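You operate a simulated robot arm through the tools that you are given. There is no shell and no other tool. Be economical: measure what you need, move in short steps, check, and stop when the job is done.

You run a simulated robot arm. Do the job below in one go: nothing can be reset, and whatever is moved stays where it is left.

JOB
Put the rolled towel on the quilt away on the top of the laundry stand.

Only the result counts: the job must be done as asked and must still hold three seconds after the hand-in. Knocking over, shifting, dropping, spilling or breaking anything else fails it. Flat cloth is picked up by pressing the open fingertips on it (5 to 10 N) and closing them slowly along it; thin cloth reads only 2 to 8 mm in the jaws.

ROBOT AND FRAMES
A 6-joint arm with a two-finger parallel gripper on a trunk, on a base that drives. Base frame: it is fixed to the floor where the robot stands at the start and does not move with it; the origin is under the middle of the robot, x ahead of it, y to its left, z up. Lengths are in m, angles in rad, forces in N, time in s.
With the tool pointing down near the work surface it reaches from about 0.46 to 0.88 m from the robot's upright axis, wherever it stands. Its first joint turns from -2.007 to 2.007 rad. Places, roughly: top of the laundry stand [-2.8, -0.4, 0.8]. Payload 4.2 kg.
Tool frame: the origin (TCP) lies between the finger pads and is the grasp point; the fingertips stand 0.023 m ahead of it; z points along the fingers, y is the line along which they close. The gripper opens to 0.094 m. The fingers are 0.038 m wide and 0.01 m thick; the gripper's body (0.054 by 0.096 m) begins 0.039 m behind the TCP.
Orientation is that of the tool frame in the base frame, as a unit quaternion [x, y, z, w]. With the fingers straight down and closing along the base's y, the tool's x points along the base's -x, its y along +y and its z along -z.

CONTROLS
- The arm moves only by the tool servo_tool. Its argument "series" is a list of rows, each a list of 7 numbers: the opening in per cent of the stroke, from 0 (shut) to 100 (fully open), then the shift along the base's x, y, z in units of 25 mm (1.0 is 25 mm), then the turn, a rotation vector about the base's x, y, z in units of 6 degrees (1.0 is 6 degrees). In form: [[fingers, dx, dy, dz, wx, wy, wz], ...]. A call has 1 to 20 rows; each row shifts and turns the commanded pose from where the row before left it. A call with a number of a shift or a turn outside -1 to 1 is refused whole. A row lasts 0.2 s, in which the tool goes at most 0.05 m and 0.15 rad; a call with a longer step from one row to the next is refused whole, and so is a gripper value outside its range. A pose out of reach is approached as far as the arm can. The call stops where the force on the tool passes 40 N (or 10 N more than at its start, if that is more) or the arm is blocked; 0.2 s more then pass. The fingers move at their own pace (about 0.108 m/s each) and stop on an object; they squeeze with about 23 N. The grip force told is the motor's: it shows also when the fingers shut on nothing. Time passes only in rows, and 0.2 s behind the last, so rows that do not move let the fingers close. It gives the time, the measured TCP pose, the force on the tool (base axes), the opening and the grip force at its end, in the units of the frame above (readings bear some noise), and new pictures: "pictures" is both (left out), scene, wrist or none.
- Cameras (640 x 400 px; columns grow to the right, rows downward): "scene" is now at [0.2269, 0.1592, 1.2608]; the picture's right is [-0.42, -0.91, 0.00], its down [-0.59, 0.28, -0.76] and it looks along [0.69, -0.32, -0.65] (base axes); focal length 250 px, centre (320, 200). "wrist" rides on the gripper at [0.087, 0.016, -0.074] in the tool frame; the picture's right is [-0.18, 0.98, 0.00], its down [-0.58, -0.11, -0.81] and it looks along [-0.79, -0.15, 0.59] (tool axes); focal length 243 px, centre (320, 200). There is no depth. A picture from a camera that has moved, and an enlarged one, comes with that camera's place and axes in the base frame and with its lens.
- lift_body(by): slides the trunk up (or, below 0, down) by that many m; the arm and the scene camera ride with it, the base frame stays. It gives what a move gives, with no picture.
- steer(legs): drives the robot by 1 to 6 legs, each [ahead, turn to the left] in m and rad, along the robot's own axes; the way and the turn of a leg run together, so that a leg with both is an arc; at most 1.5 m and 3.142 rad a leg. The arm and the cameras ride along, it lands a little off, and it stops where it bumps. It gives what a move gives, and a new picture of the scene camera.
- head_to(pan, tilt): turns the head with the scene camera to pan (to the left, within 1.396 rad either way) and tilt (down, from -0.506 to 1.204), counted from straight ahead of the robot. It gives what a move gives, and a new picture of the scene camera.
- zoom(camera, box): a new picture of the part [left, top, right, bottom] of that camera's present view, enlarged. No time passes.
- close_job(): hands the job in; it is judged then, once.

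Work in short steps. Places have to be worked out from the pictures, the camera data and where the tool is seen: move nearer, look again, correct. Check each grasp and each placing, and mend what went wrong. You have 120 turns and 170 pictures in all, those below and enlarged ones among them. Open the gripper and draw the arm clear of the work before you hand the job in, unless the task says otherwise; then end with one line.

The tools are called after "Call:" as a command line: name --pt "numbers of a row" for each row, then --argument value for the rest, lists and objects as JSON in quotes. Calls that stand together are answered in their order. servo_tool: Moves the arm, as the interface text tells. Its arguments: {"type":"object","properties":{"series":{"type":"array","items":{"type":"array","items":{"type":"number"}}},"pictures":{"type":"string","enum":["both","scene","wrist","none"]}},"required":["series"]} The other tools are called the same way: lift_body (by) slides the trunk up or down; steer (legs) drives the base; head_to (pan, tilt) turns the head that bears the scene camera; zoom (camera, box) takes an enlarged picture of a part of a camera's view; close_job () hands the job in.

At the start:

```text
time: 0.0
tcp_pos: [0.6024, -0.0248, 1.0062]
tcp_rot: [0.001, 1.0, 0.0, 0.0]
force: [-0.3, -0.6, -0.4]
width: 0.094
finger_force: 0.1
trunk travel left (down, up): [-0.625, 0.365]
robot x, y, heading: [-0.0002, -0.0011, 0.001]
head pan, tilt: [-0.435, 0.712]
```

scene: 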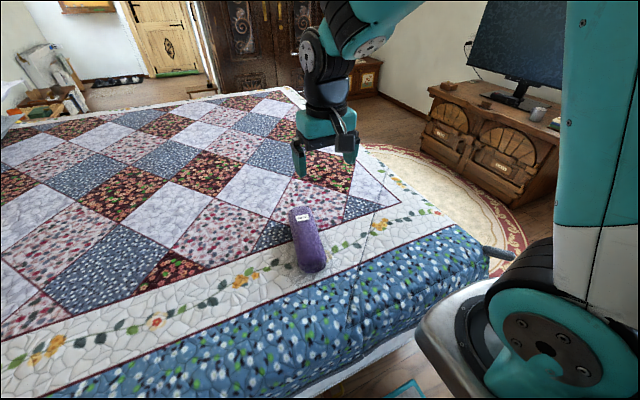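
wrist: 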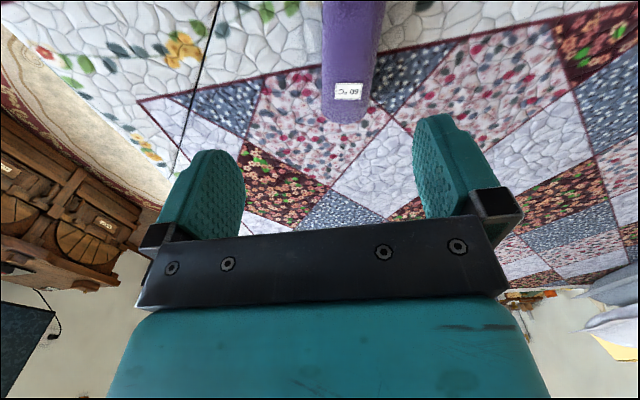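

The towel appears to lie at about (0.655, 0.003), with its axis turned about -11° from x and a width of about 0.065. I move above it, turn to align, and look again.

Call:
servo_tool --pt "100 0.75 0.4 -1 0 0 -0.65" --pt "100 0.75 0.4 -1 0 0 -0.65" --pt "100 0.7 0.3 -1 0 0 -0.6" --pt "100 0 0 -1 0 0 0" --pt "100 0 0 -1 0 0 0"

```text
time: 1.2
tcp_pos: [0.6585, 0.0022, 0.8813]
tcp_rot: [0.099, 0.995, 0.0, 0.0]
force: [-0.9, 0.0, 0.0]
width: 0.0939
finger_force: 0.1
trunk travel left (down, up): [-0.625, 0.365]
robot x, y, heading: [0.0008, 0.0008, 0.002]
head pan, tilt: [-0.435, 0.712]
camera scene: at [0.2267, 0.1592, 1.2609], right [-0.42, -0.91, 0.0], down [-0.59, 0.28, -0.76], along [0.69, -0.32, -0.65], focal length 250 px, centre (320, 200)
camera wrist: at [0.5759, 0.0356, 0.9558], right [0.37, 0.93, 0.0], down [0.55, -0.22, 0.81], along [0.75, -0.3, -0.59], focal length 243 px, centre (320, 200)
```

scene: 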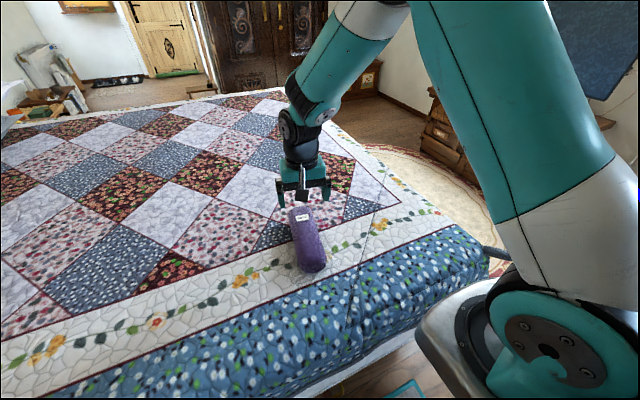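
wrist: 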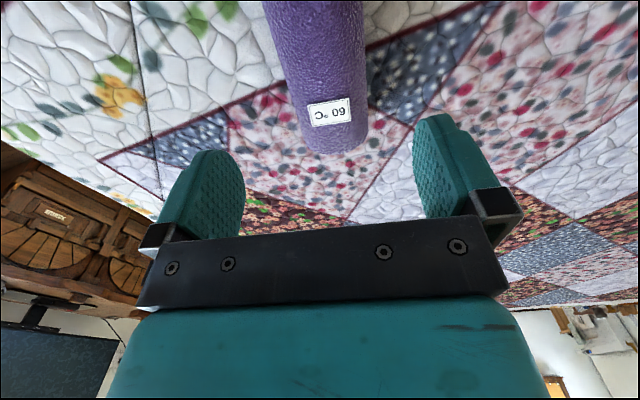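

The towel is centred between the fingers and aligned, and about 0.07 wide. I go straight down in short steps.

Call:
servo_tool --pt "100 0 0 -1 0 0 0" --pt "100 0 0 -1 0 0 0" --pt "100 0 0 -1 0 0 0" --pt "100 0 0 -1 0 0 0" --pt "100 0 0 -0.7 0 0 0" --pt "100 0 0 -0.5 0 0 0" --pt "100 0 0 0 0 0 0"

```text
time: 2.8
tcp_pos: [0.6555, 0.0023, 0.7511]
tcp_rot: [0.099, 0.995, -0.001, 0.001]
force: [0.4, -0.5, -0.8]
width: 0.0938
finger_force: 0.0
trunk travel left (down, up): [-0.625, 0.365]
robot x, y, heading: [-0.0009, -0.0008, -0.003]
head pan, tilt: [-0.435, 0.712]
camera scene: at [0.2269, 0.1592, 1.2608], right [-0.42, -0.91, 0.0], down [-0.59, 0.28, -0.76], along [0.69, -0.32, -0.65], focal length 250 px, centre (320, 200)
camera wrist: at [0.5733, 0.0357, 0.826], right [0.37, 0.93, 0.0], down [0.55, -0.22, 0.81], along [0.75, -0.3, -0.59], focal length 243 px, centre (320, 200)
```

scene: 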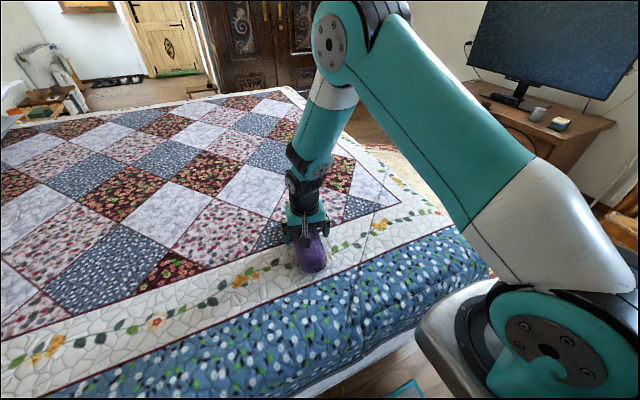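
wrist: 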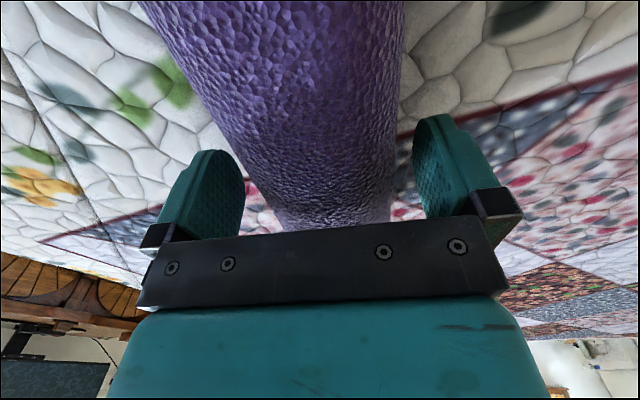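

The fingers straddle the towel with no contact. I lower a little more and close.

Call:
servo_tool --pt "100 0 0 -0.4 0 0 0" --pt "100 0 0 0 0 0 0" --pt "0 0 0 0 0 0 0" --pt "0 0 0 0 0 0 0" --pt "0 0 0 0 0 0 0" --pictures "wrist"

```text
time: 4.0
tcp_pos: [0.6567, 0.0013, 0.7419]
tcp_rot: [0.099, 0.995, 0.0, 0.002]
force: [1.6, 0.1, 0.5]
width: 0.072
finger_force: 23.2
trunk travel left (down, up): [-0.625, 0.365]
robot x, y, heading: [0.0, -0.0011, 0.003]
head pan, tilt: [-0.435, 0.712]
camera wrist: at [0.5737, 0.0343, 0.8165], right [0.37, 0.93, 0.0], down [0.55, -0.22, 0.81], along [0.75, -0.3, -0.59], focal length 243 px, centre (320, 200)
```

wrist: 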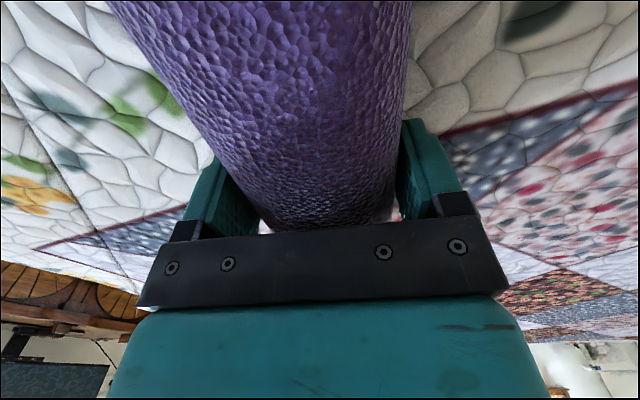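

The towel is gripped at 0.072. I lift about 0.3 m and draw in a bit.

Call:
servo_tool --pt "0 0 0 1 0 0 0" --pt "0 0 0 1 0 0 0" --pt "0 0 0 1 0 0 0" --pt "0 0 0 1 0 0 0" --pt "0 0 0 1 0 0 0" --pt "0 0 0 1 0 0 0" --pt "0 0 0 1 0 0 0" --pt "0 0 0 1 0 0 0" --pt "0 0 0 1 0 0 0" --pt "0 0 0 1 0 0 0" --pt "0 -1 0 1 0 0 0" --pt "0 -1 0 1 0 0 0" --pt "0 -1 0 1 0 0 0" --pt "0 -1 0 0 0 0 0" --pt "0 0 0 0 0 0 0"

Call:
head_to --pan 1.396 --tilt 0.5

Call:
head_to --pan -1.396 --tilt 0.5

```text
time: 7.2
tcp_pos: [0.5576, 0.0008, 1.0672]
tcp_rot: [0.099, 0.995, 0.0, 0.0]
force: [-0.2, -0.1, -1.9]
width: 0.0717
finger_force: 22.9
trunk travel left (down, up): [-0.625, 0.365]
robot x, y, heading: [-0.0013, -0.0, -0.003]
head pan, tilt: [-0.435, 0.712]
camera scene: at [0.227, 0.1592, 1.2608], right [-0.42, -0.91, 0.0], down [-0.59, 0.28, -0.76], along [0.69, -0.32, -0.65], focal length 250 px, centre (320, 200)
camera wrist: at [0.4743, 0.0341, 1.1406], right [0.37, 0.93, 0.0], down [0.55, -0.22, 0.81], along [0.75, -0.3, -0.59], focal length 243 px, centre (320, 200)
```

scene: 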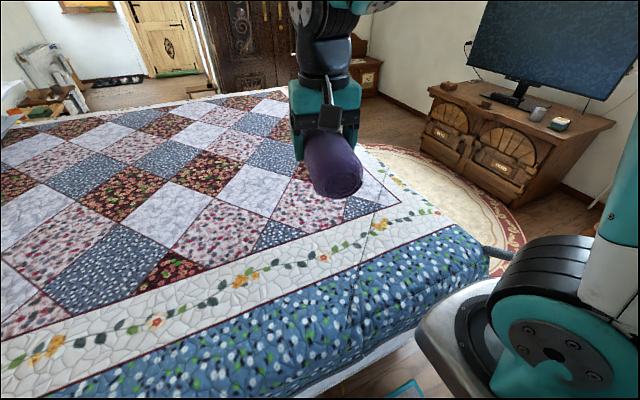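
wrist: 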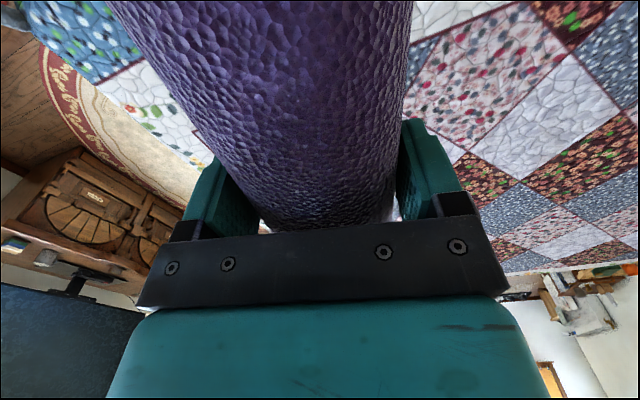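

```text
time: 9.0
tcp_pos: [0.5577, 0.0003, 1.0657]
tcp_rot: [0.099, 0.995, 0.0, 0.0]
force: [-0.4, 0.3, -1.4]
width: 0.0717
finger_force: 22.8
trunk travel left (down, up): [-0.625, 0.365]
robot x, y, heading: [-0.0001, 0.0002, 0.001]
head pan, tilt: [1.396, 0.499]
camera scene: at [0.1662, 0.2843, 1.2796], right [0.98, -0.17, 0.0], down [-0.08, -0.47, -0.88], along [0.15, 0.86, -0.48], focal length 250 px, centre (320, 200)
```

scene: 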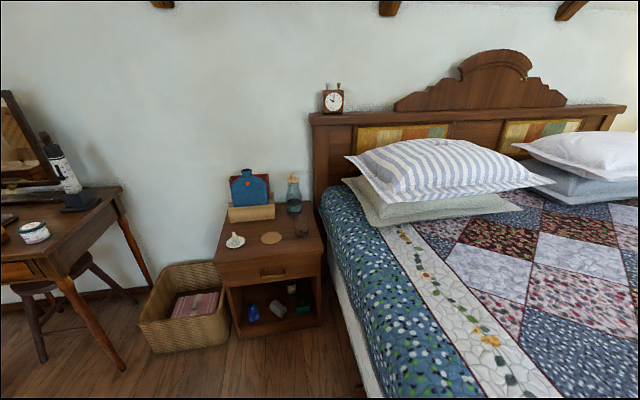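

```text
time: 11.5
tcp_pos: [0.5579, 0.0011, 1.0663]
tcp_rot: [0.099, 0.995, 0.0, 0.0]
force: [-0.3, 0.0, -1.5]
width: 0.0719
finger_force: 22.9
trunk travel left (down, up): [-0.625, 0.365]
robot x, y, heading: [0.0002, -0.0007, -0.002]
head pan, tilt: [-1.396, 0.499]
camera scene: at [0.1661, 0.1051, 1.2796], right [-0.98, -0.17, 0.0], down [-0.08, 0.47, -0.88], along [0.15, -0.86, -0.48], focal length 250 px, centre (320, 200)
```

scene: 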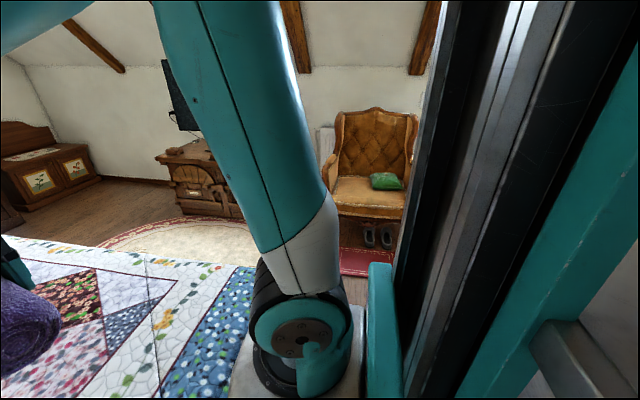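

The towel is held. The stand is behind, so I back away from the bed and turn left to face it, with the head levelled ahead.

Call:
head_to --pan 0.3 --tilt 0.5

Call:
steer --legs '[[-0.35, 0], [0, 1.57]]'

Call:
steer --legs '[[0, 1.57]]'

```text
time: 13.2
tcp_pos: [0.5566, 0.0014, 1.0665]
tcp_rot: [0.099, 0.995, -0.001, -0.001]
force: [0.5, -0.2, -1.4]
width: 0.0718
finger_force: 23.5
trunk travel left (down, up): [-0.625, 0.365]
robot x, y, heading: [-0.0013, -0.0011, -0.007]
head pan, tilt: [0.3, 0.499]
camera scene: at [0.2372, 0.2216, 1.2796], right [0.3, -0.96, 0.0], down [-0.46, -0.14, -0.88], along [0.84, 0.26, -0.48], focal length 250 px, centre (320, 200)
```

scene: 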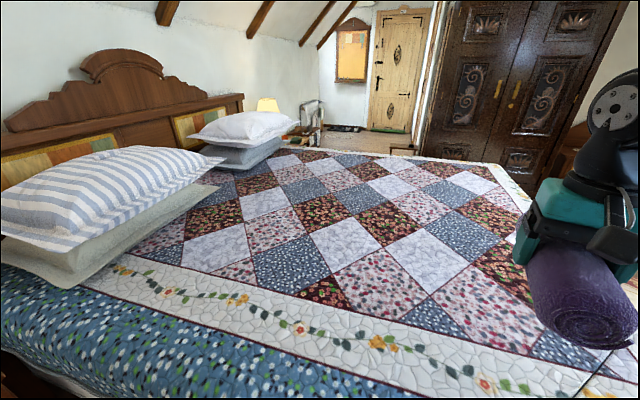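

```text
time: 19.3
tcp_pos: [-0.3476, 0.5583, 1.0664]
tcp_rot: [-0.631, 0.775, 0.0, 0.0]
force: [-0.7, 0.4, -1.1]
width: 0.0715
finger_force: 22.5
trunk travel left (down, up): [-0.625, 0.365]
robot x, y, heading: [-0.3536, 0.0033, 1.568]
head pan, tilt: [0.3, 0.499]
camera scene: at [-0.5724, 0.2402, 1.2796], right [0.96, 0.29, 0.0], down [0.14, -0.46, -0.88], along [-0.26, 0.84, -0.48], focal length 250 px, centre (320, 200)
```

scene: 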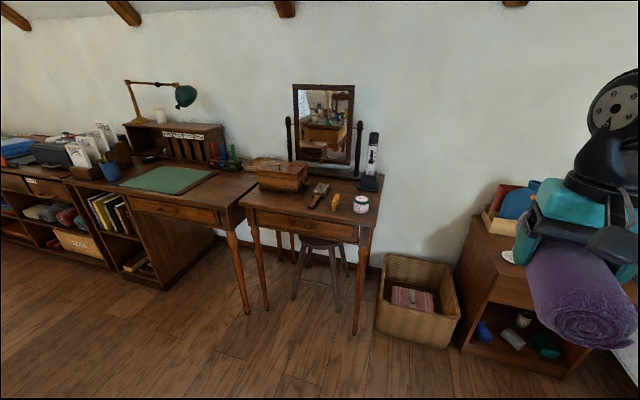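

```text
time: 23.4
tcp_pos: [-0.9064, 0.0187, 1.0662]
tcp_rot: [0.993, -0.115, -0.001, 0.0]
force: [-0.5, 0.4, -1.2]
width: 0.0719
finger_force: 23.6
trunk travel left (down, up): [-0.625, 0.365]
robot x, y, heading: [-0.3511, 0.0011, 3.113]
head pan, tilt: [0.3, 0.499]
camera scene: at [-0.598, -0.2132, 1.2796], right [-0.26, 0.96, 0.0], down [0.46, 0.13, -0.88], along [-0.85, -0.23, -0.48], focal length 250 px, centre (320, 200)
```

scene: 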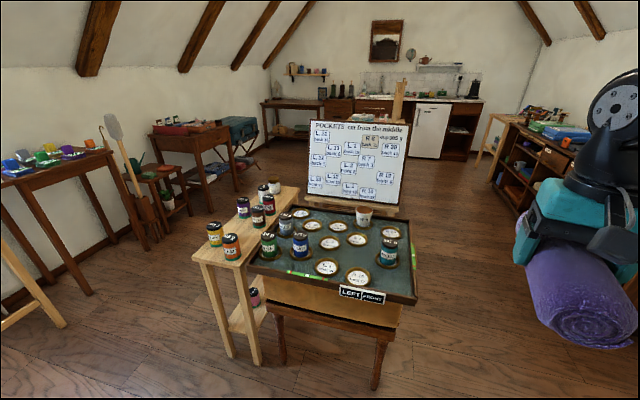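

The laundry stand should project near pixel (366,128), behind the "pockets" board. I zoom there.

Call:
zoom --camera "scene" --box '[230, 50, 530, 240]'

Call:
zoom --camera "scene" --box '[0, 80, 260, 240]'

```text
2.11 times, centred on (380, 145) of scene
camera zoom: at [-0.598, -0.2132, 1.2796], right [-0.26, 0.96, 0.0], down [0.46, 0.13, -0.88], along [-0.85, -0.23, -0.48], focal length 526 px, centre (194, 316)
```

zoom: 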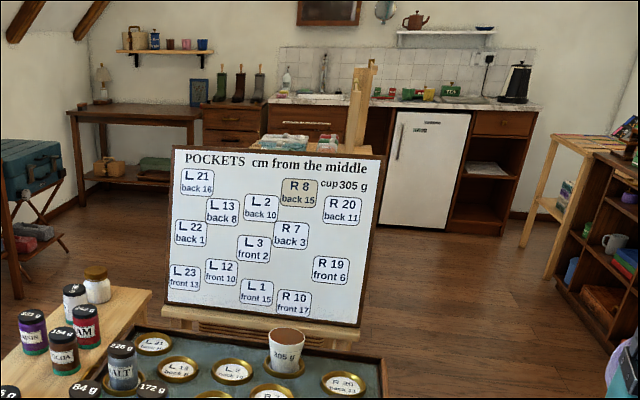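

```text
2.46 times, centred on (130, 160) of scene
camera zoom: at [-0.598, -0.2132, 1.2796], right [-0.26, 0.96, 0.0], down [0.46, 0.13, -0.88], along [-0.85, -0.23, -0.48], focal length 614 px, centre (788, 298)
```

zoom: 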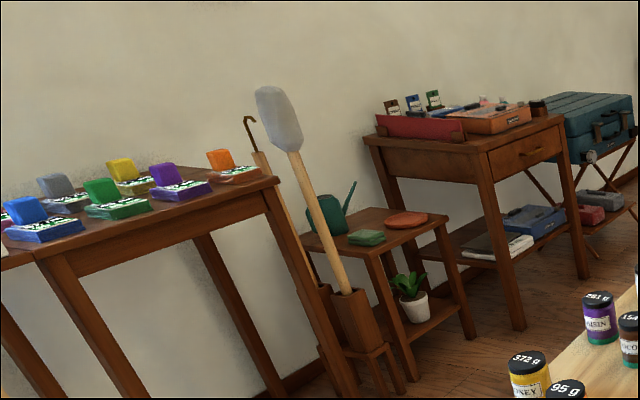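

The stand is behind the board on the far side of the table with the jars. I drive around through the corridor on the right (y≈0.48, between the table and the desks), in stages.

Call:
steer --legs '[[0, -0.66], [0.7, 0], [0, 0.69]]'

```text
time: 30.8
tcp_pos: [-1.4304, 0.4495, 1.0656]
tcp_rot: [0.994, -0.109, -0.001, 0.0]
force: [-1.5, -0.4, -2.3]
width: 0.0713
finger_force: 23.0
trunk travel left (down, up): [-0.625, 0.365]
robot x, y, heading: [-0.8741, 0.4371, 3.122]
head pan, tilt: [0.3, 0.499]
camera scene: at [-1.1189, 0.2221, 1.2796], right [-0.28, 0.96, 0.0], down [0.46, 0.13, -0.88], along [-0.84, -0.24, -0.48], focal length 250 px, centre (320, 200)
```

scene: 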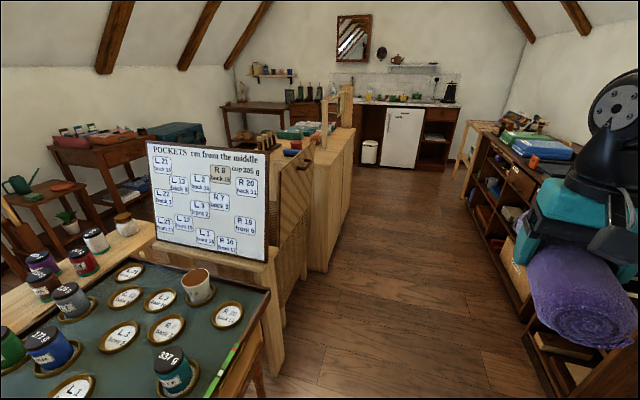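

Call:
zoom --camera "scene" --box '[240, 80, 400, 200]'

Call:
head_to --pan 0.0 --tilt 0.6

```text
3.33 times, centred on (320, 140) of scene
camera zoom: at [-1.1189, 0.2221, 1.2796], right [-0.28, 0.96, 0.0], down [0.46, 0.13, -0.88], along [-0.84, -0.24, -0.48], focal length 832 px, centre (320, 400)
```

zoom: 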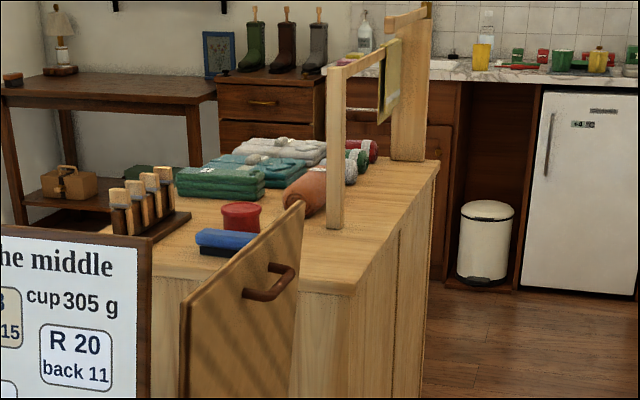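

```text
time: 31.6
tcp_pos: [-1.4309, 0.4504, 1.0658]
tcp_rot: [0.994, -0.11, 0.0, 0.0]
force: [-0.9, 0.5, -1.7]
width: 0.0715
finger_force: 22.8
trunk travel left (down, up): [-0.625, 0.365]
robot x, y, heading: [-0.8725, 0.4392, 3.123]
head pan, tilt: [0.0, 0.6]
camera scene: at [-1.1198, 0.2489, 1.2705], right [0.02, 1.0, 0.0], down [0.56, -0.01, -0.83], along [-0.83, 0.02, -0.56], focal length 250 px, centre (320, 200)
```

scene: 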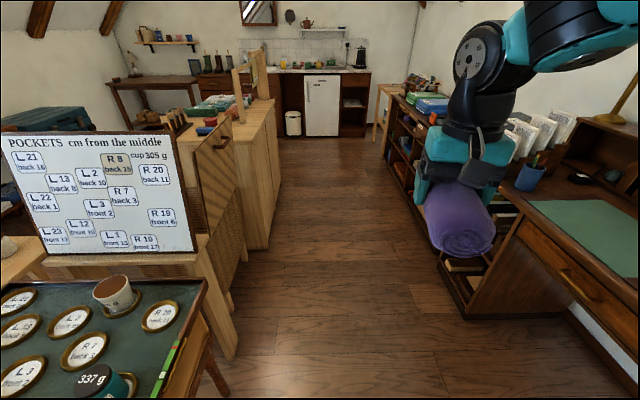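

The stand top has a rail frame (up to z≈1.09) on this side, plus folded and rolled towels. I raise the trunk for clearance, drive along the corridor, and turn the head to look at the stand.

Call:
lift_body --by 0.3

Call:
steer --legs '[[1.3, 0]]'

Call:
head_to --pan 0.9 --tilt 0.7

```text
time: 34.6
tcp_pos: [-1.4312, 0.4489, 1.3657]
tcp_rot: [0.994, -0.11, 0.0, 0.001]
force: [-0.1, -0.9, -1.3]
width: 0.0716
finger_force: 22.7
trunk travel left (down, up): [-0.925, 0.065]
robot x, y, heading: [-0.8741, 0.4381, 3.122]
head pan, tilt: [0.0, 0.6]
```

```text
time: 41.3
tcp_pos: [-2.7551, 0.4411, 1.366]
tcp_rot: [0.995, -0.095, 0.0, 0.0]
force: [-0.5, 1.0, -1.6]
width: 0.0715
finger_force: 23.5
trunk travel left (down, up): [-0.925, 0.065]
robot x, y, heading: [-2.1988, 0.4455, -3.133]
head pan, tilt: [0.0, 0.6]
camera scene: at [-2.4381, 0.2486, 1.5705], right [-0.01, 1.0, 0.0], down [0.56, 0.01, -0.83], along [-0.82, -0.01, -0.56], focal length 250 px, centre (320, 200)
```

scene: 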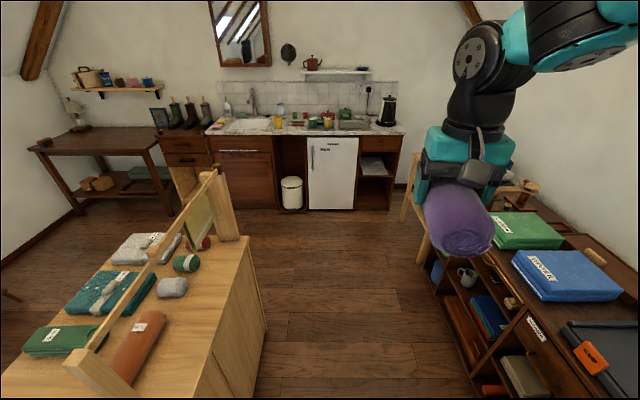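

```text
time: 42.5
tcp_pos: [-2.7548, 0.4401, 1.3672]
tcp_rot: [0.996, -0.095, 0.0, 0.001]
force: [-0.7, 0.0, -1.2]
width: 0.0716
finger_force: 23.3
trunk travel left (down, up): [-0.925, 0.065]
robot x, y, heading: [-2.199, 0.4411, -3.131]
head pan, tilt: [0.901, 0.7]
camera scene: at [-2.402, 0.1824, 1.5619], right [-0.79, 0.61, 0.0], down [0.4, 0.51, -0.77], along [-0.47, -0.6, -0.64], focal length 250 px, centre (320, 200)
```

scene: 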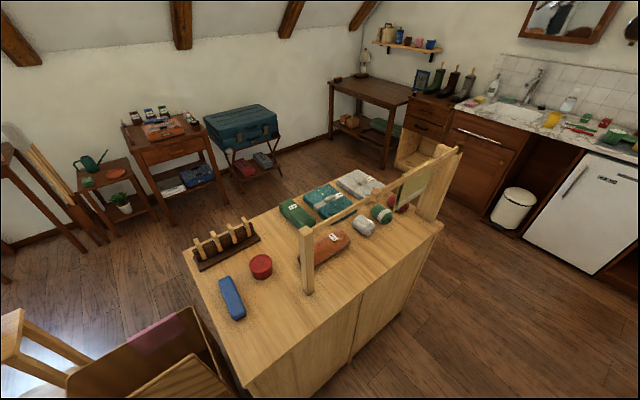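

Call:
zoom --camera "scene" --box '[180, 140, 480, 327]'

```text
2.13 times, centred on (330, 234) of scene
camera zoom: at [-2.402, 0.1824, 1.5619], right [-0.79, 0.61, 0.0], down [0.4, 0.51, -0.77], along [-0.47, -0.6, -0.64], focal length 533 px, centre (299, 128)
```

zoom: 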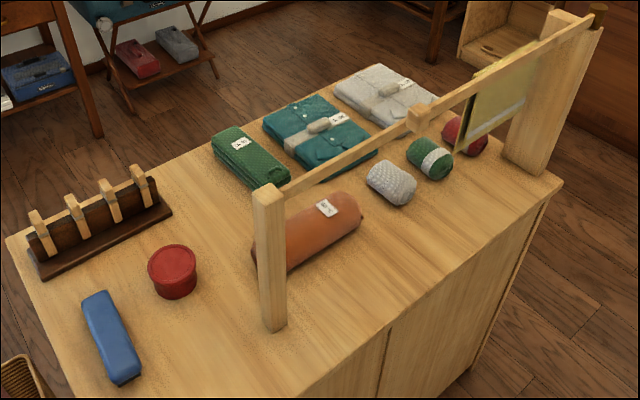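

Labels and a hanging sign may tell where the towel belongs, so I zoom on them.

Call:
zoom --camera "scene" --box '[270, 160, 350, 270]'

Call:
zoom --camera "scene" --box '[330, 140, 470, 240]'

```text
3.64 times, centred on (310, 215) of scene
camera zoom: at [-2.402, 0.1824, 1.5619], right [-0.79, 0.61, 0.0], down [0.4, 0.51, -0.77], along [-0.47, -0.6, -0.64], focal length 908 px, centre (356, 146)
```

zoom: 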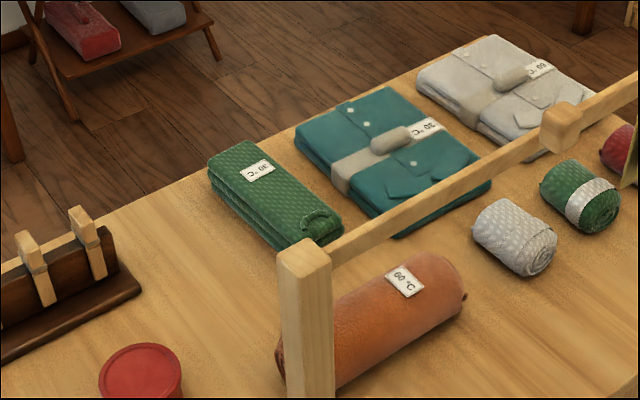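

```text
4.00 times, centred on (400, 190) of scene
camera zoom: at [-2.402, 0.1824, 1.5619], right [-0.79, 0.61, 0.0], down [0.4, 0.51, -0.77], along [-0.47, -0.6, -0.64], focal length 999 px, centre (0, 240)
```

zoom: 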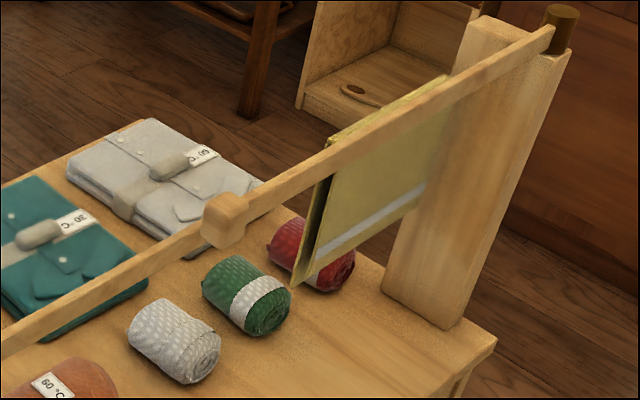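

The top holds 30 °C and 60 °C laundry. There is a free strip at x≈-2.69, y≈-0.47, between the peg rack and tin and the green folded towel. I move abreast of it and face the stand, with the towel well above the rail.

Call:
steer --legs '[[0.46, 0], [0, 1.56]]'

Call:
head_to --pan -0.1 --tilt 0.85

```text
time: 49.1
tcp_pos: [-2.6599, -0.118, 1.365]
tcp_rot: [0.77, 0.638, 0.0, 0.0]
force: [-0.7, -0.2, -1.8]
width: 0.0718
finger_force: 23.0
trunk travel left (down, up): [-0.925, 0.065]
robot x, y, heading: [-2.6658, 0.4385, -1.562]
head pan, tilt: [0.901, 0.7]
camera scene: at [-2.404, 0.2372, 1.5619], right [-0.61, -0.79, 0.0], down [-0.51, 0.39, -0.76], along [0.6, -0.47, -0.64], focal length 250 px, centre (320, 200)
```

scene: 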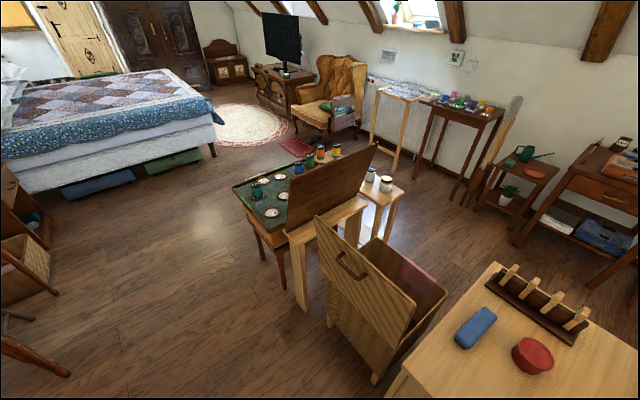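

```text
time: 50.3
tcp_pos: [-2.6602, -0.1156, 1.3663]
tcp_rot: [0.77, 0.638, 0.0, -0.001]
force: [-0.5, -0.2, -1.4]
width: 0.0717
finger_force: 22.6
trunk travel left (down, up): [-0.925, 0.065]
robot x, y, heading: [-2.667, 0.4404, -1.558]
head pan, tilt: [-0.099, 0.85]
camera scene: at [-2.4779, 0.2113, 1.5496], right [-1.0, 0.09, 0.0], down [0.07, 0.75, -0.66], along [-0.06, -0.66, -0.75], focal length 250 px, centre (320, 200)
```

scene: 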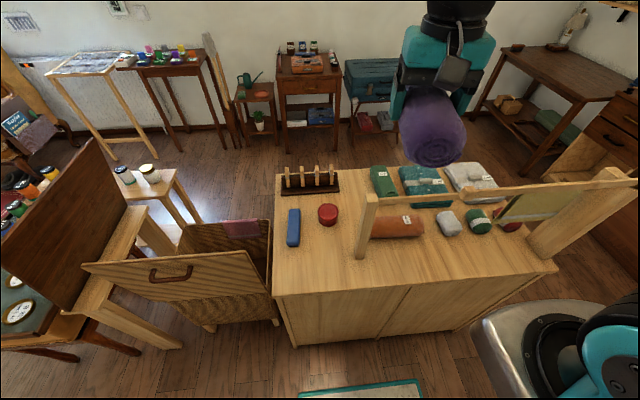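

The gap runs from x≈-2.62 to -2.76, so I aim for the towel centre at (-2.69, -0.455), lying along y. I drive 0.12 closer, then straighten the tool and carry it over at height.

Call:
steer --legs '[[0.12, 0]]'

Call:
servo_tool --pt "0 -0.2 -1 0 0 0 0.6" --pt "0 -0.2 -1 0 0 0 0.6" --pt "0 -0.2 -1 0 0 0 0.6" --pt "0 -0.2 -1 0 0 0 0" --pt "0 -0.2 -1 0 0 0 0" --pt "0 0 -1 0 0 0 0" --pt "0 0 -1 0 0 0 0" --pt "0 0 -1 0 0 0 0" --pt "0 0 0 0 0 0 0"

```text
time: 51.6
tcp_pos: [-2.6572, -0.239, 1.366]
tcp_rot: [0.77, 0.638, 0.0, 0.0]
force: [-0.7, -0.3, -1.4]
width: 0.0718
finger_force: 22.7
trunk travel left (down, up): [-0.925, 0.065]
robot x, y, heading: [-2.6633, 0.3198, -1.556]
head pan, tilt: [-0.099, 0.85]
camera scene: at [-2.4765, 0.0897, 1.5497], right [-1.0, 0.09, 0.0], down [0.07, 0.75, -0.66], along [-0.06, -0.66, -0.75], focal length 250 px, centre (320, 200)
```

scene: 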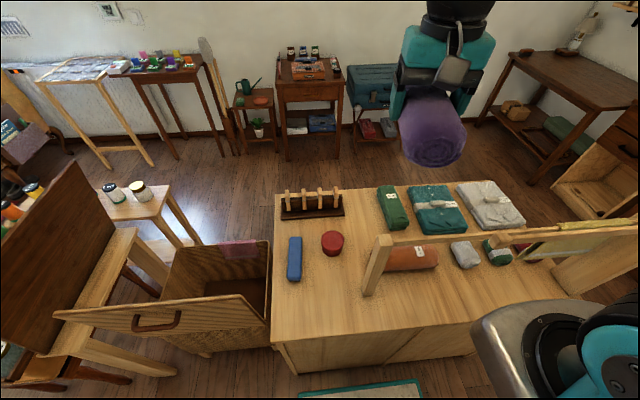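

```text
time: 53.6
tcp_pos: [-2.6817, -0.44, 1.3635]
tcp_rot: [0.707, 0.707, 0.0, 0.0]
force: [0.1, 0.4, -1.3]
width: 0.0717
finger_force: 23.1
trunk travel left (down, up): [-0.925, 0.065]
robot x, y, heading: [-2.6635, 0.3198, -1.563]
head pan, tilt: [-0.099, 0.85]
camera scene: at [-2.4765, 0.0892, 1.5496], right [-1.0, 0.09, 0.0], down [0.07, 0.75, -0.66], along [-0.06, -0.66, -0.75], focal length 250 px, centre (320, 200)
camera wrist: at [-2.6669, -0.354, 1.4384], right [0.98, -0.18, 0.0], down [-0.11, -0.58, 0.81], along [-0.15, -0.79, -0.59], focal length 243 px, centre (320, 200)
```

scene: 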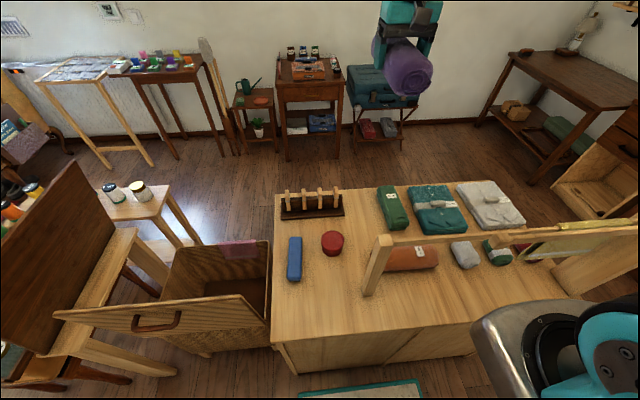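
wrist: 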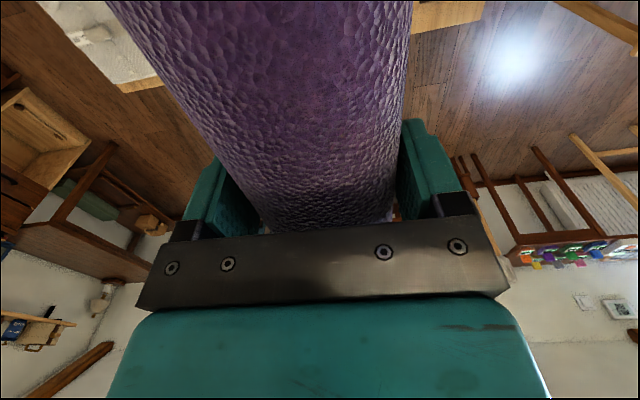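

The tool is above the stand. I measure the gap again with an enlarged view.

Call:
zoom --camera "scene" --box '[270, 170, 430, 270]'

```text
4.00 times, centred on (350, 220) of scene
camera zoom: at [-2.4765, 0.0892, 1.5496], right [-1.0, 0.09, 0.0], down [0.07, 0.75, -0.66], along [-0.06, -0.66, -0.75], focal length 999 px, centre (200, 120)
```

zoom: 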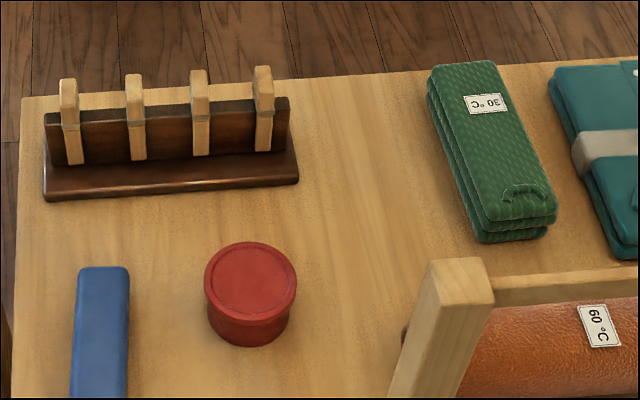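

Gap centre is at x≈-2.694, and y=-0.455 keeps the towel clear of the orange roll. I move there and come down partway, then check.

Call:
servo_tool --pt "0 -0.5 -0.6 0 0 0 0" --pt "0 0 0 -1 0 0 0" --pt "0 0 0 -1 0 0 0" --pt "0 0 0 -1 0 0 0" --pt "0 0 0 -1 0 0 0" --pt "0 0 0 -1 0 0 0" --pt "0 0 0 -1 0 0 0" --pt "0 0 0 -1 0 0 0" --pt "0 0 0 -1 0 0 0" --pt "0 0 0 -1 0 0 0" --pt "0 0 0 -1 0 0 0" --pt "0 0 0 0 0 0 0"

```text
time: 56.2
tcp_pos: [-2.6933, -0.4554, 1.1159]
tcp_rot: [0.707, 0.707, 0.0, 0.0]
force: [-0.3, -0.9, -1.4]
width: 0.0717
finger_force: 23.5
trunk travel left (down, up): [-0.925, 0.065]
robot x, y, heading: [-2.6649, 0.3167, -1.56]
head pan, tilt: [-0.099, 0.85]
camera scene: at [-2.4765, 0.0892, 1.5496], right [-1.0, 0.09, 0.0], down [0.07, 0.75, -0.66], along [-0.06, -0.66, -0.75], focal length 250 px, centre (320, 200)
camera wrist: at [-2.6783, -0.3689, 1.191], right [0.98, -0.18, 0.0], down [-0.11, -0.58, 0.81], along [-0.15, -0.79, -0.59], focal length 243 px, centre (320, 200)
```

scene: 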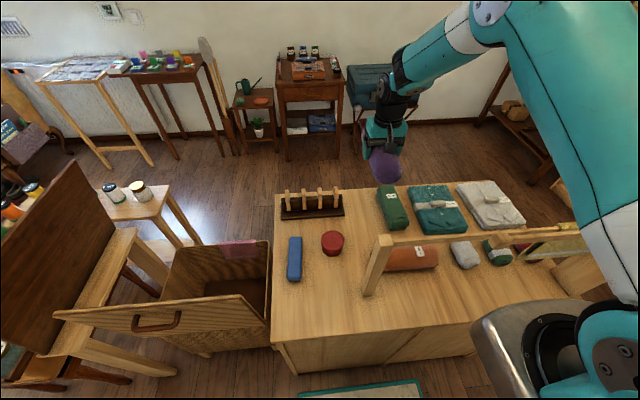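
wrist: 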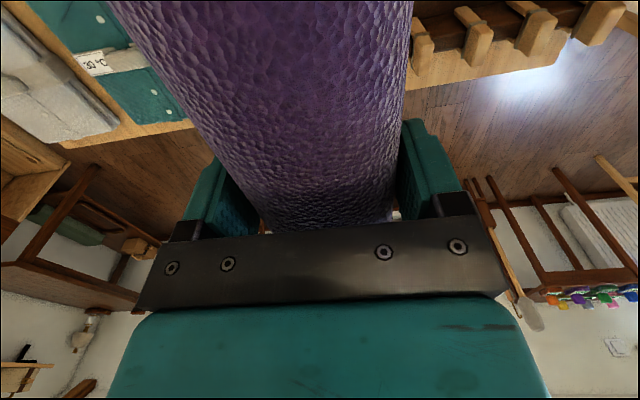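

Call:
servo_tool --pt "0 0 0 -1 0 0 0" --pt "0 0 0 -1 0 0 0" --pt "0 0 0 -1 0 0 0" --pt "0 0 0 -1 0 0 0" --pt "0 0 0 -1 0 0 0" --pt "0 0 0 -1 0 0 0" --pt "0 0 0 0 0 0 0"

Call:
zoom --camera "scene" --box '[270, 130, 470, 270]'

```text
time: 57.8
tcp_pos: [-2.6943, -0.4572, 0.9652]
tcp_rot: [0.707, 0.707, 0.0, 0.0]
force: [0.6, 0.3, -1.1]
width: 0.0714
finger_force: 22.3
trunk travel left (down, up): [-0.925, 0.065]
robot x, y, heading: [-2.6633, 0.3156, -1.555]
head pan, tilt: [-0.099, 0.85]
camera scene: at [-2.4765, 0.0893, 1.5496], right [-1.0, 0.09, 0.0], down [0.07, 0.75, -0.66], along [-0.06, -0.66, -0.75], focal length 250 px, centre (320, 200)
camera wrist: at [-2.6796, -0.3701, 1.0398], right [0.98, -0.18, 0.0], down [-0.11, -0.58, 0.81], along [-0.15, -0.79, -0.59], focal length 243 px, centre (320, 200)
```

scene: 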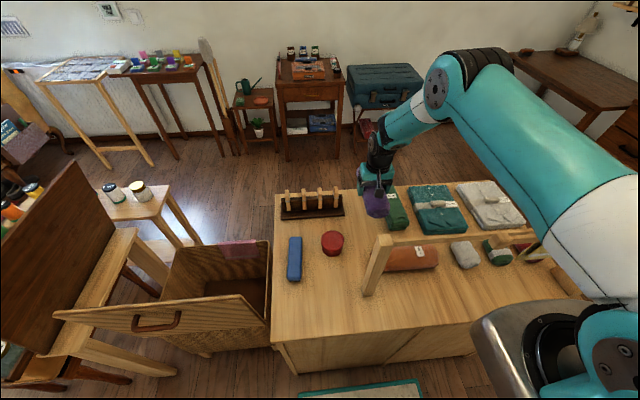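
wrist: 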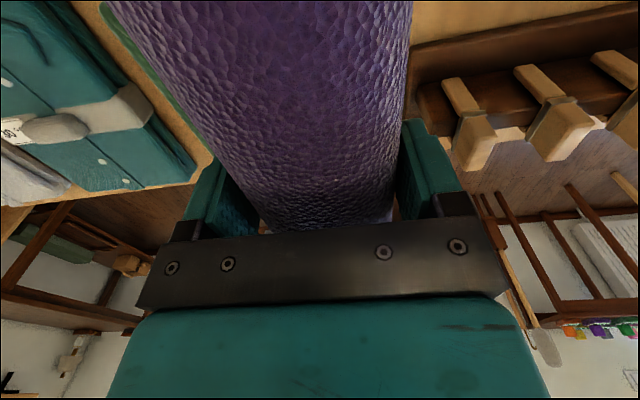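

```text
2.86 times, centred on (370, 200) of scene
camera zoom: at [-2.4765, 0.0893, 1.5496], right [-1.0, 0.09, 0.0], down [0.07, 0.75, -0.66], along [-0.06, -0.66, -0.75], focal length 713 px, centre (177, 200)
```

zoom: 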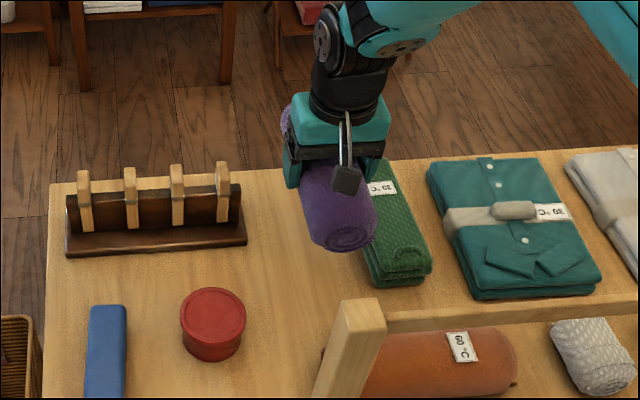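

The towel sits over the gap, just clear of the green stack, and the arm is well above the rail. I lower further in small steps.

Call:
servo_tool --pt "0 0.1 0 -1 0 0 0" --pt "0 0 0 -1 0 0 0" --pt "0 0 0 -0.8 0 0 0" --pt "0 0 0 -0.6 0 0 0" --pt "0 0 0 0 0 0 0"

Call:
zoom --camera "scene" --box '[270, 130, 470, 270]'

```text
time: 59.0
tcp_pos: [-2.6921, -0.4543, 0.8811]
tcp_rot: [0.707, 0.707, 0.0, 0.0]
force: [-0.7, 0.4, -1.8]
width: 0.0718
finger_force: 22.5
trunk travel left (down, up): [-0.925, 0.065]
robot x, y, heading: [-2.6655, 0.3137, -1.563]
head pan, tilt: [-0.099, 0.85]
camera scene: at [-2.4765, 0.0893, 1.5496], right [-1.0, 0.09, 0.0], down [0.07, 0.75, -0.66], along [-0.06, -0.66, -0.75], focal length 250 px, centre (320, 200)
camera wrist: at [-2.678, -0.3674, 0.9553], right [0.98, -0.18, 0.0], down [-0.11, -0.58, 0.81], along [-0.15, -0.79, -0.59], focal length 243 px, centre (320, 200)
```

scene: 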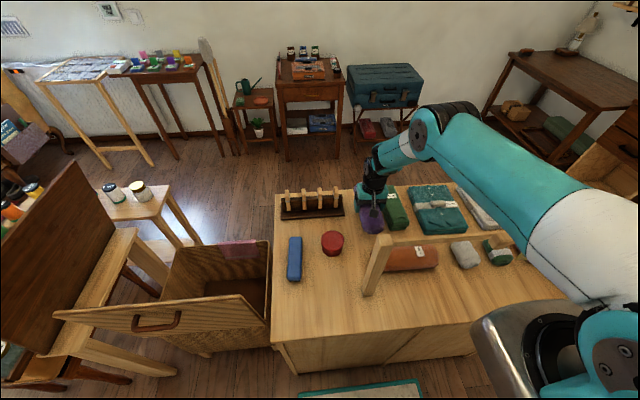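
wrist: 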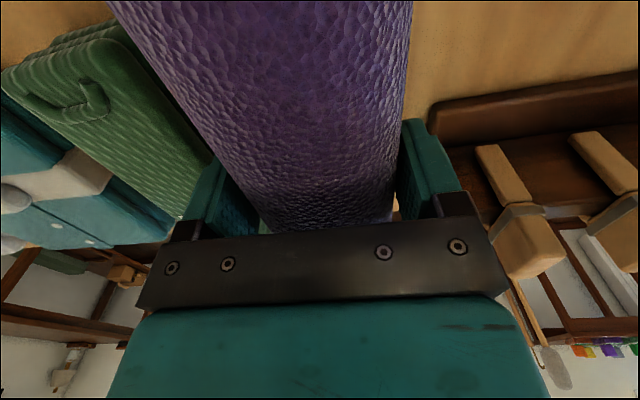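

```text
2.86 times, centred on (370, 200) of scene
camera zoom: at [-2.4765, 0.0893, 1.5496], right [-1.0, 0.09, 0.0], down [0.07, 0.75, -0.66], along [-0.06, -0.66, -0.75], focal length 713 px, centre (177, 200)
```

zoom: 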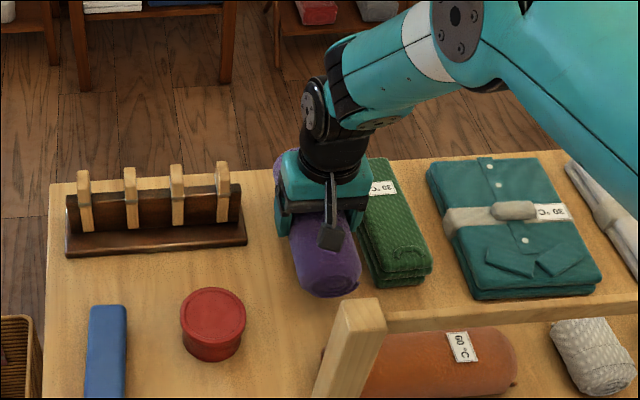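

Nearly there; I shift 4 mm towards the rack for the finger clearance to the green towel and lower gently until contact.

Call:
servo_tool --pt "0 0.15 0 -0.5 0 0 0" --pt "0 0 0 -0.4 0 0 0" --pt "0 0 0 -0.3 0 0 0" --pt "0 0 0 -0.2 0 0 0" --pt "0 0 0 0 0 0 0" --pictures "wrist"

```text
time: 60.2
tcp_pos: [-2.6887, -0.4557, 0.8472]
tcp_rot: [0.707, 0.707, 0.0, 0.0]
force: [0.4, -0.8, -0.9]
width: 0.0714
finger_force: 22.8
trunk travel left (down, up): [-0.925, 0.065]
robot x, y, heading: [-2.6641, 0.32, -1.562]
head pan, tilt: [-0.099, 0.85]
camera wrist: at [-2.6737, -0.3687, 0.9215], right [0.98, -0.18, 0.0], down [-0.11, -0.58, 0.81], along [-0.15, -0.79, -0.59], focal length 243 px, centre (320, 200)
```

wrist: 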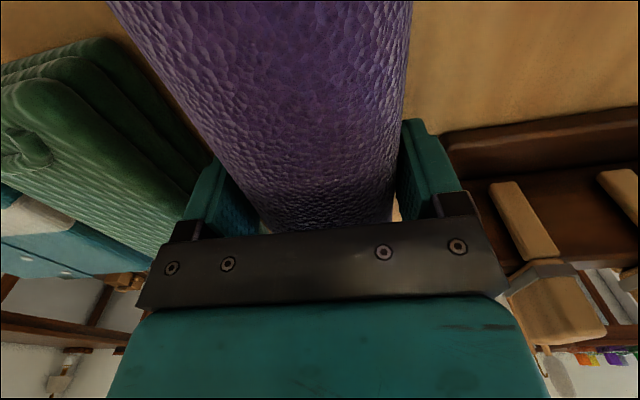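

Call:
servo_tool --pt "0 0 0 -0.15 0 0 0" --pt "0 0 0 -0.15 0 0 0" --pt "0 0 0 -0.1 0 0 0" --pt "0 0 0 0 0 0 0" --pictures "wrist"

```text
time: 61.2
tcp_pos: [-2.6874, -0.4566, 0.8393]
tcp_rot: [0.707, 0.707, -0.003, 0.002]
force: [-0.9, -3.5, 27.4]
width: 0.0718
finger_force: 23.4
trunk travel left (down, up): [-0.925, 0.065]
robot x, y, heading: [-2.6637, 0.3193, -1.554]
head pan, tilt: [-0.099, 0.85]
camera wrist: at [-2.6729, -0.3694, 0.9126], right [0.98, -0.18, 0.0], down [-0.11, -0.58, 0.81], along [-0.15, -0.8, -0.59], focal length 243 px, centre (320, 200)
```

wrist: 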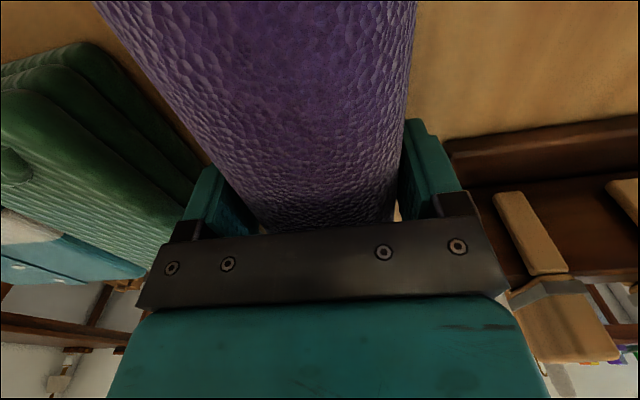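

Contact with the stand top (27 N). I relieve the pressure slightly and open slowly to about 0.085.

Call:
servo_tool --pt "0 0 0 0.1 0 0 0" --pt "0 0 0 0 0 0 0" --pt "79 0 0 0 0 0 0" --pt "82 0 0 0 0 0 0" --pt "85 0 0 0 0 0 0" --pt "88 0 0 0 0 0 0" --pt "88 0 0 0 0 0 0" --pt "88 0 0 0 0 0 0"

Call:
zoom --camera "scene" --box '[270, 130, 470, 270]'

```text
time: 63.0
tcp_pos: [-2.6892, -0.4547, 0.8383]
tcp_rot: [0.707, 0.707, 0.0, 0.001]
force: [-0.5, -0.2, 0.3]
width: 0.0826
finger_force: 0.1
trunk travel left (down, up): [-0.925, 0.065]
robot x, y, heading: [-2.6664, 0.318, -1.558]
head pan, tilt: [-0.099, 0.85]
camera scene: at [-2.4765, 0.0894, 1.5496], right [-1.0, 0.09, 0.0], down [0.07, 0.75, -0.66], along [-0.06, -0.66, -0.75], focal length 250 px, centre (320, 200)
camera wrist: at [-2.6733, -0.3677, 0.9137], right [0.98, -0.18, 0.0], down [-0.11, -0.58, 0.81], along [-0.15, -0.79, -0.59], focal length 243 px, centre (320, 200)
```

scene: 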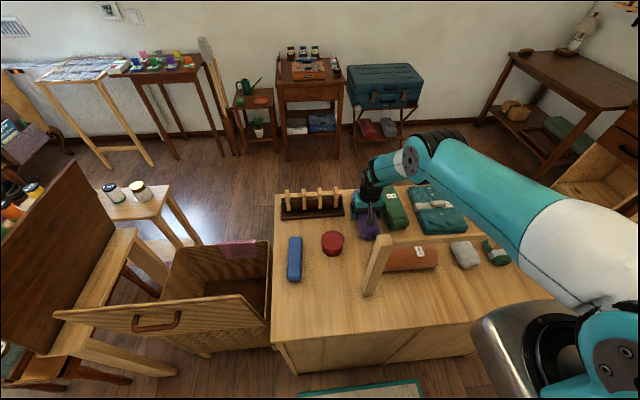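
wrist: 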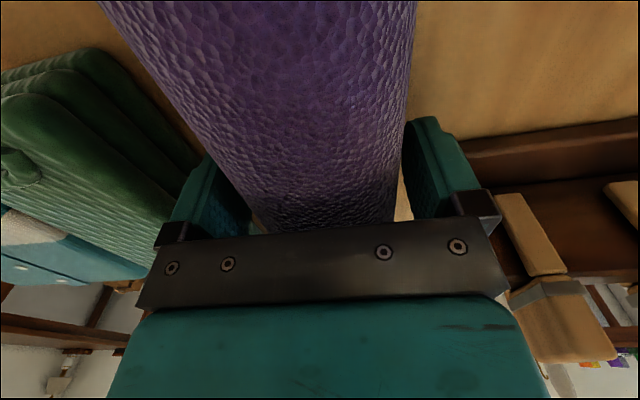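

```text
2.86 times, centred on (370, 200) of scene
camera zoom: at [-2.4765, 0.0894, 1.5496], right [-1.0, 0.09, 0.0], down [0.07, 0.75, -0.66], along [-0.06, -0.66, -0.75], focal length 713 px, centre (177, 200)
```

zoom: 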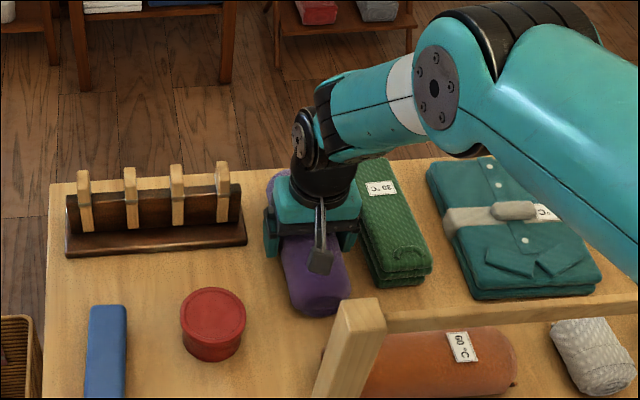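

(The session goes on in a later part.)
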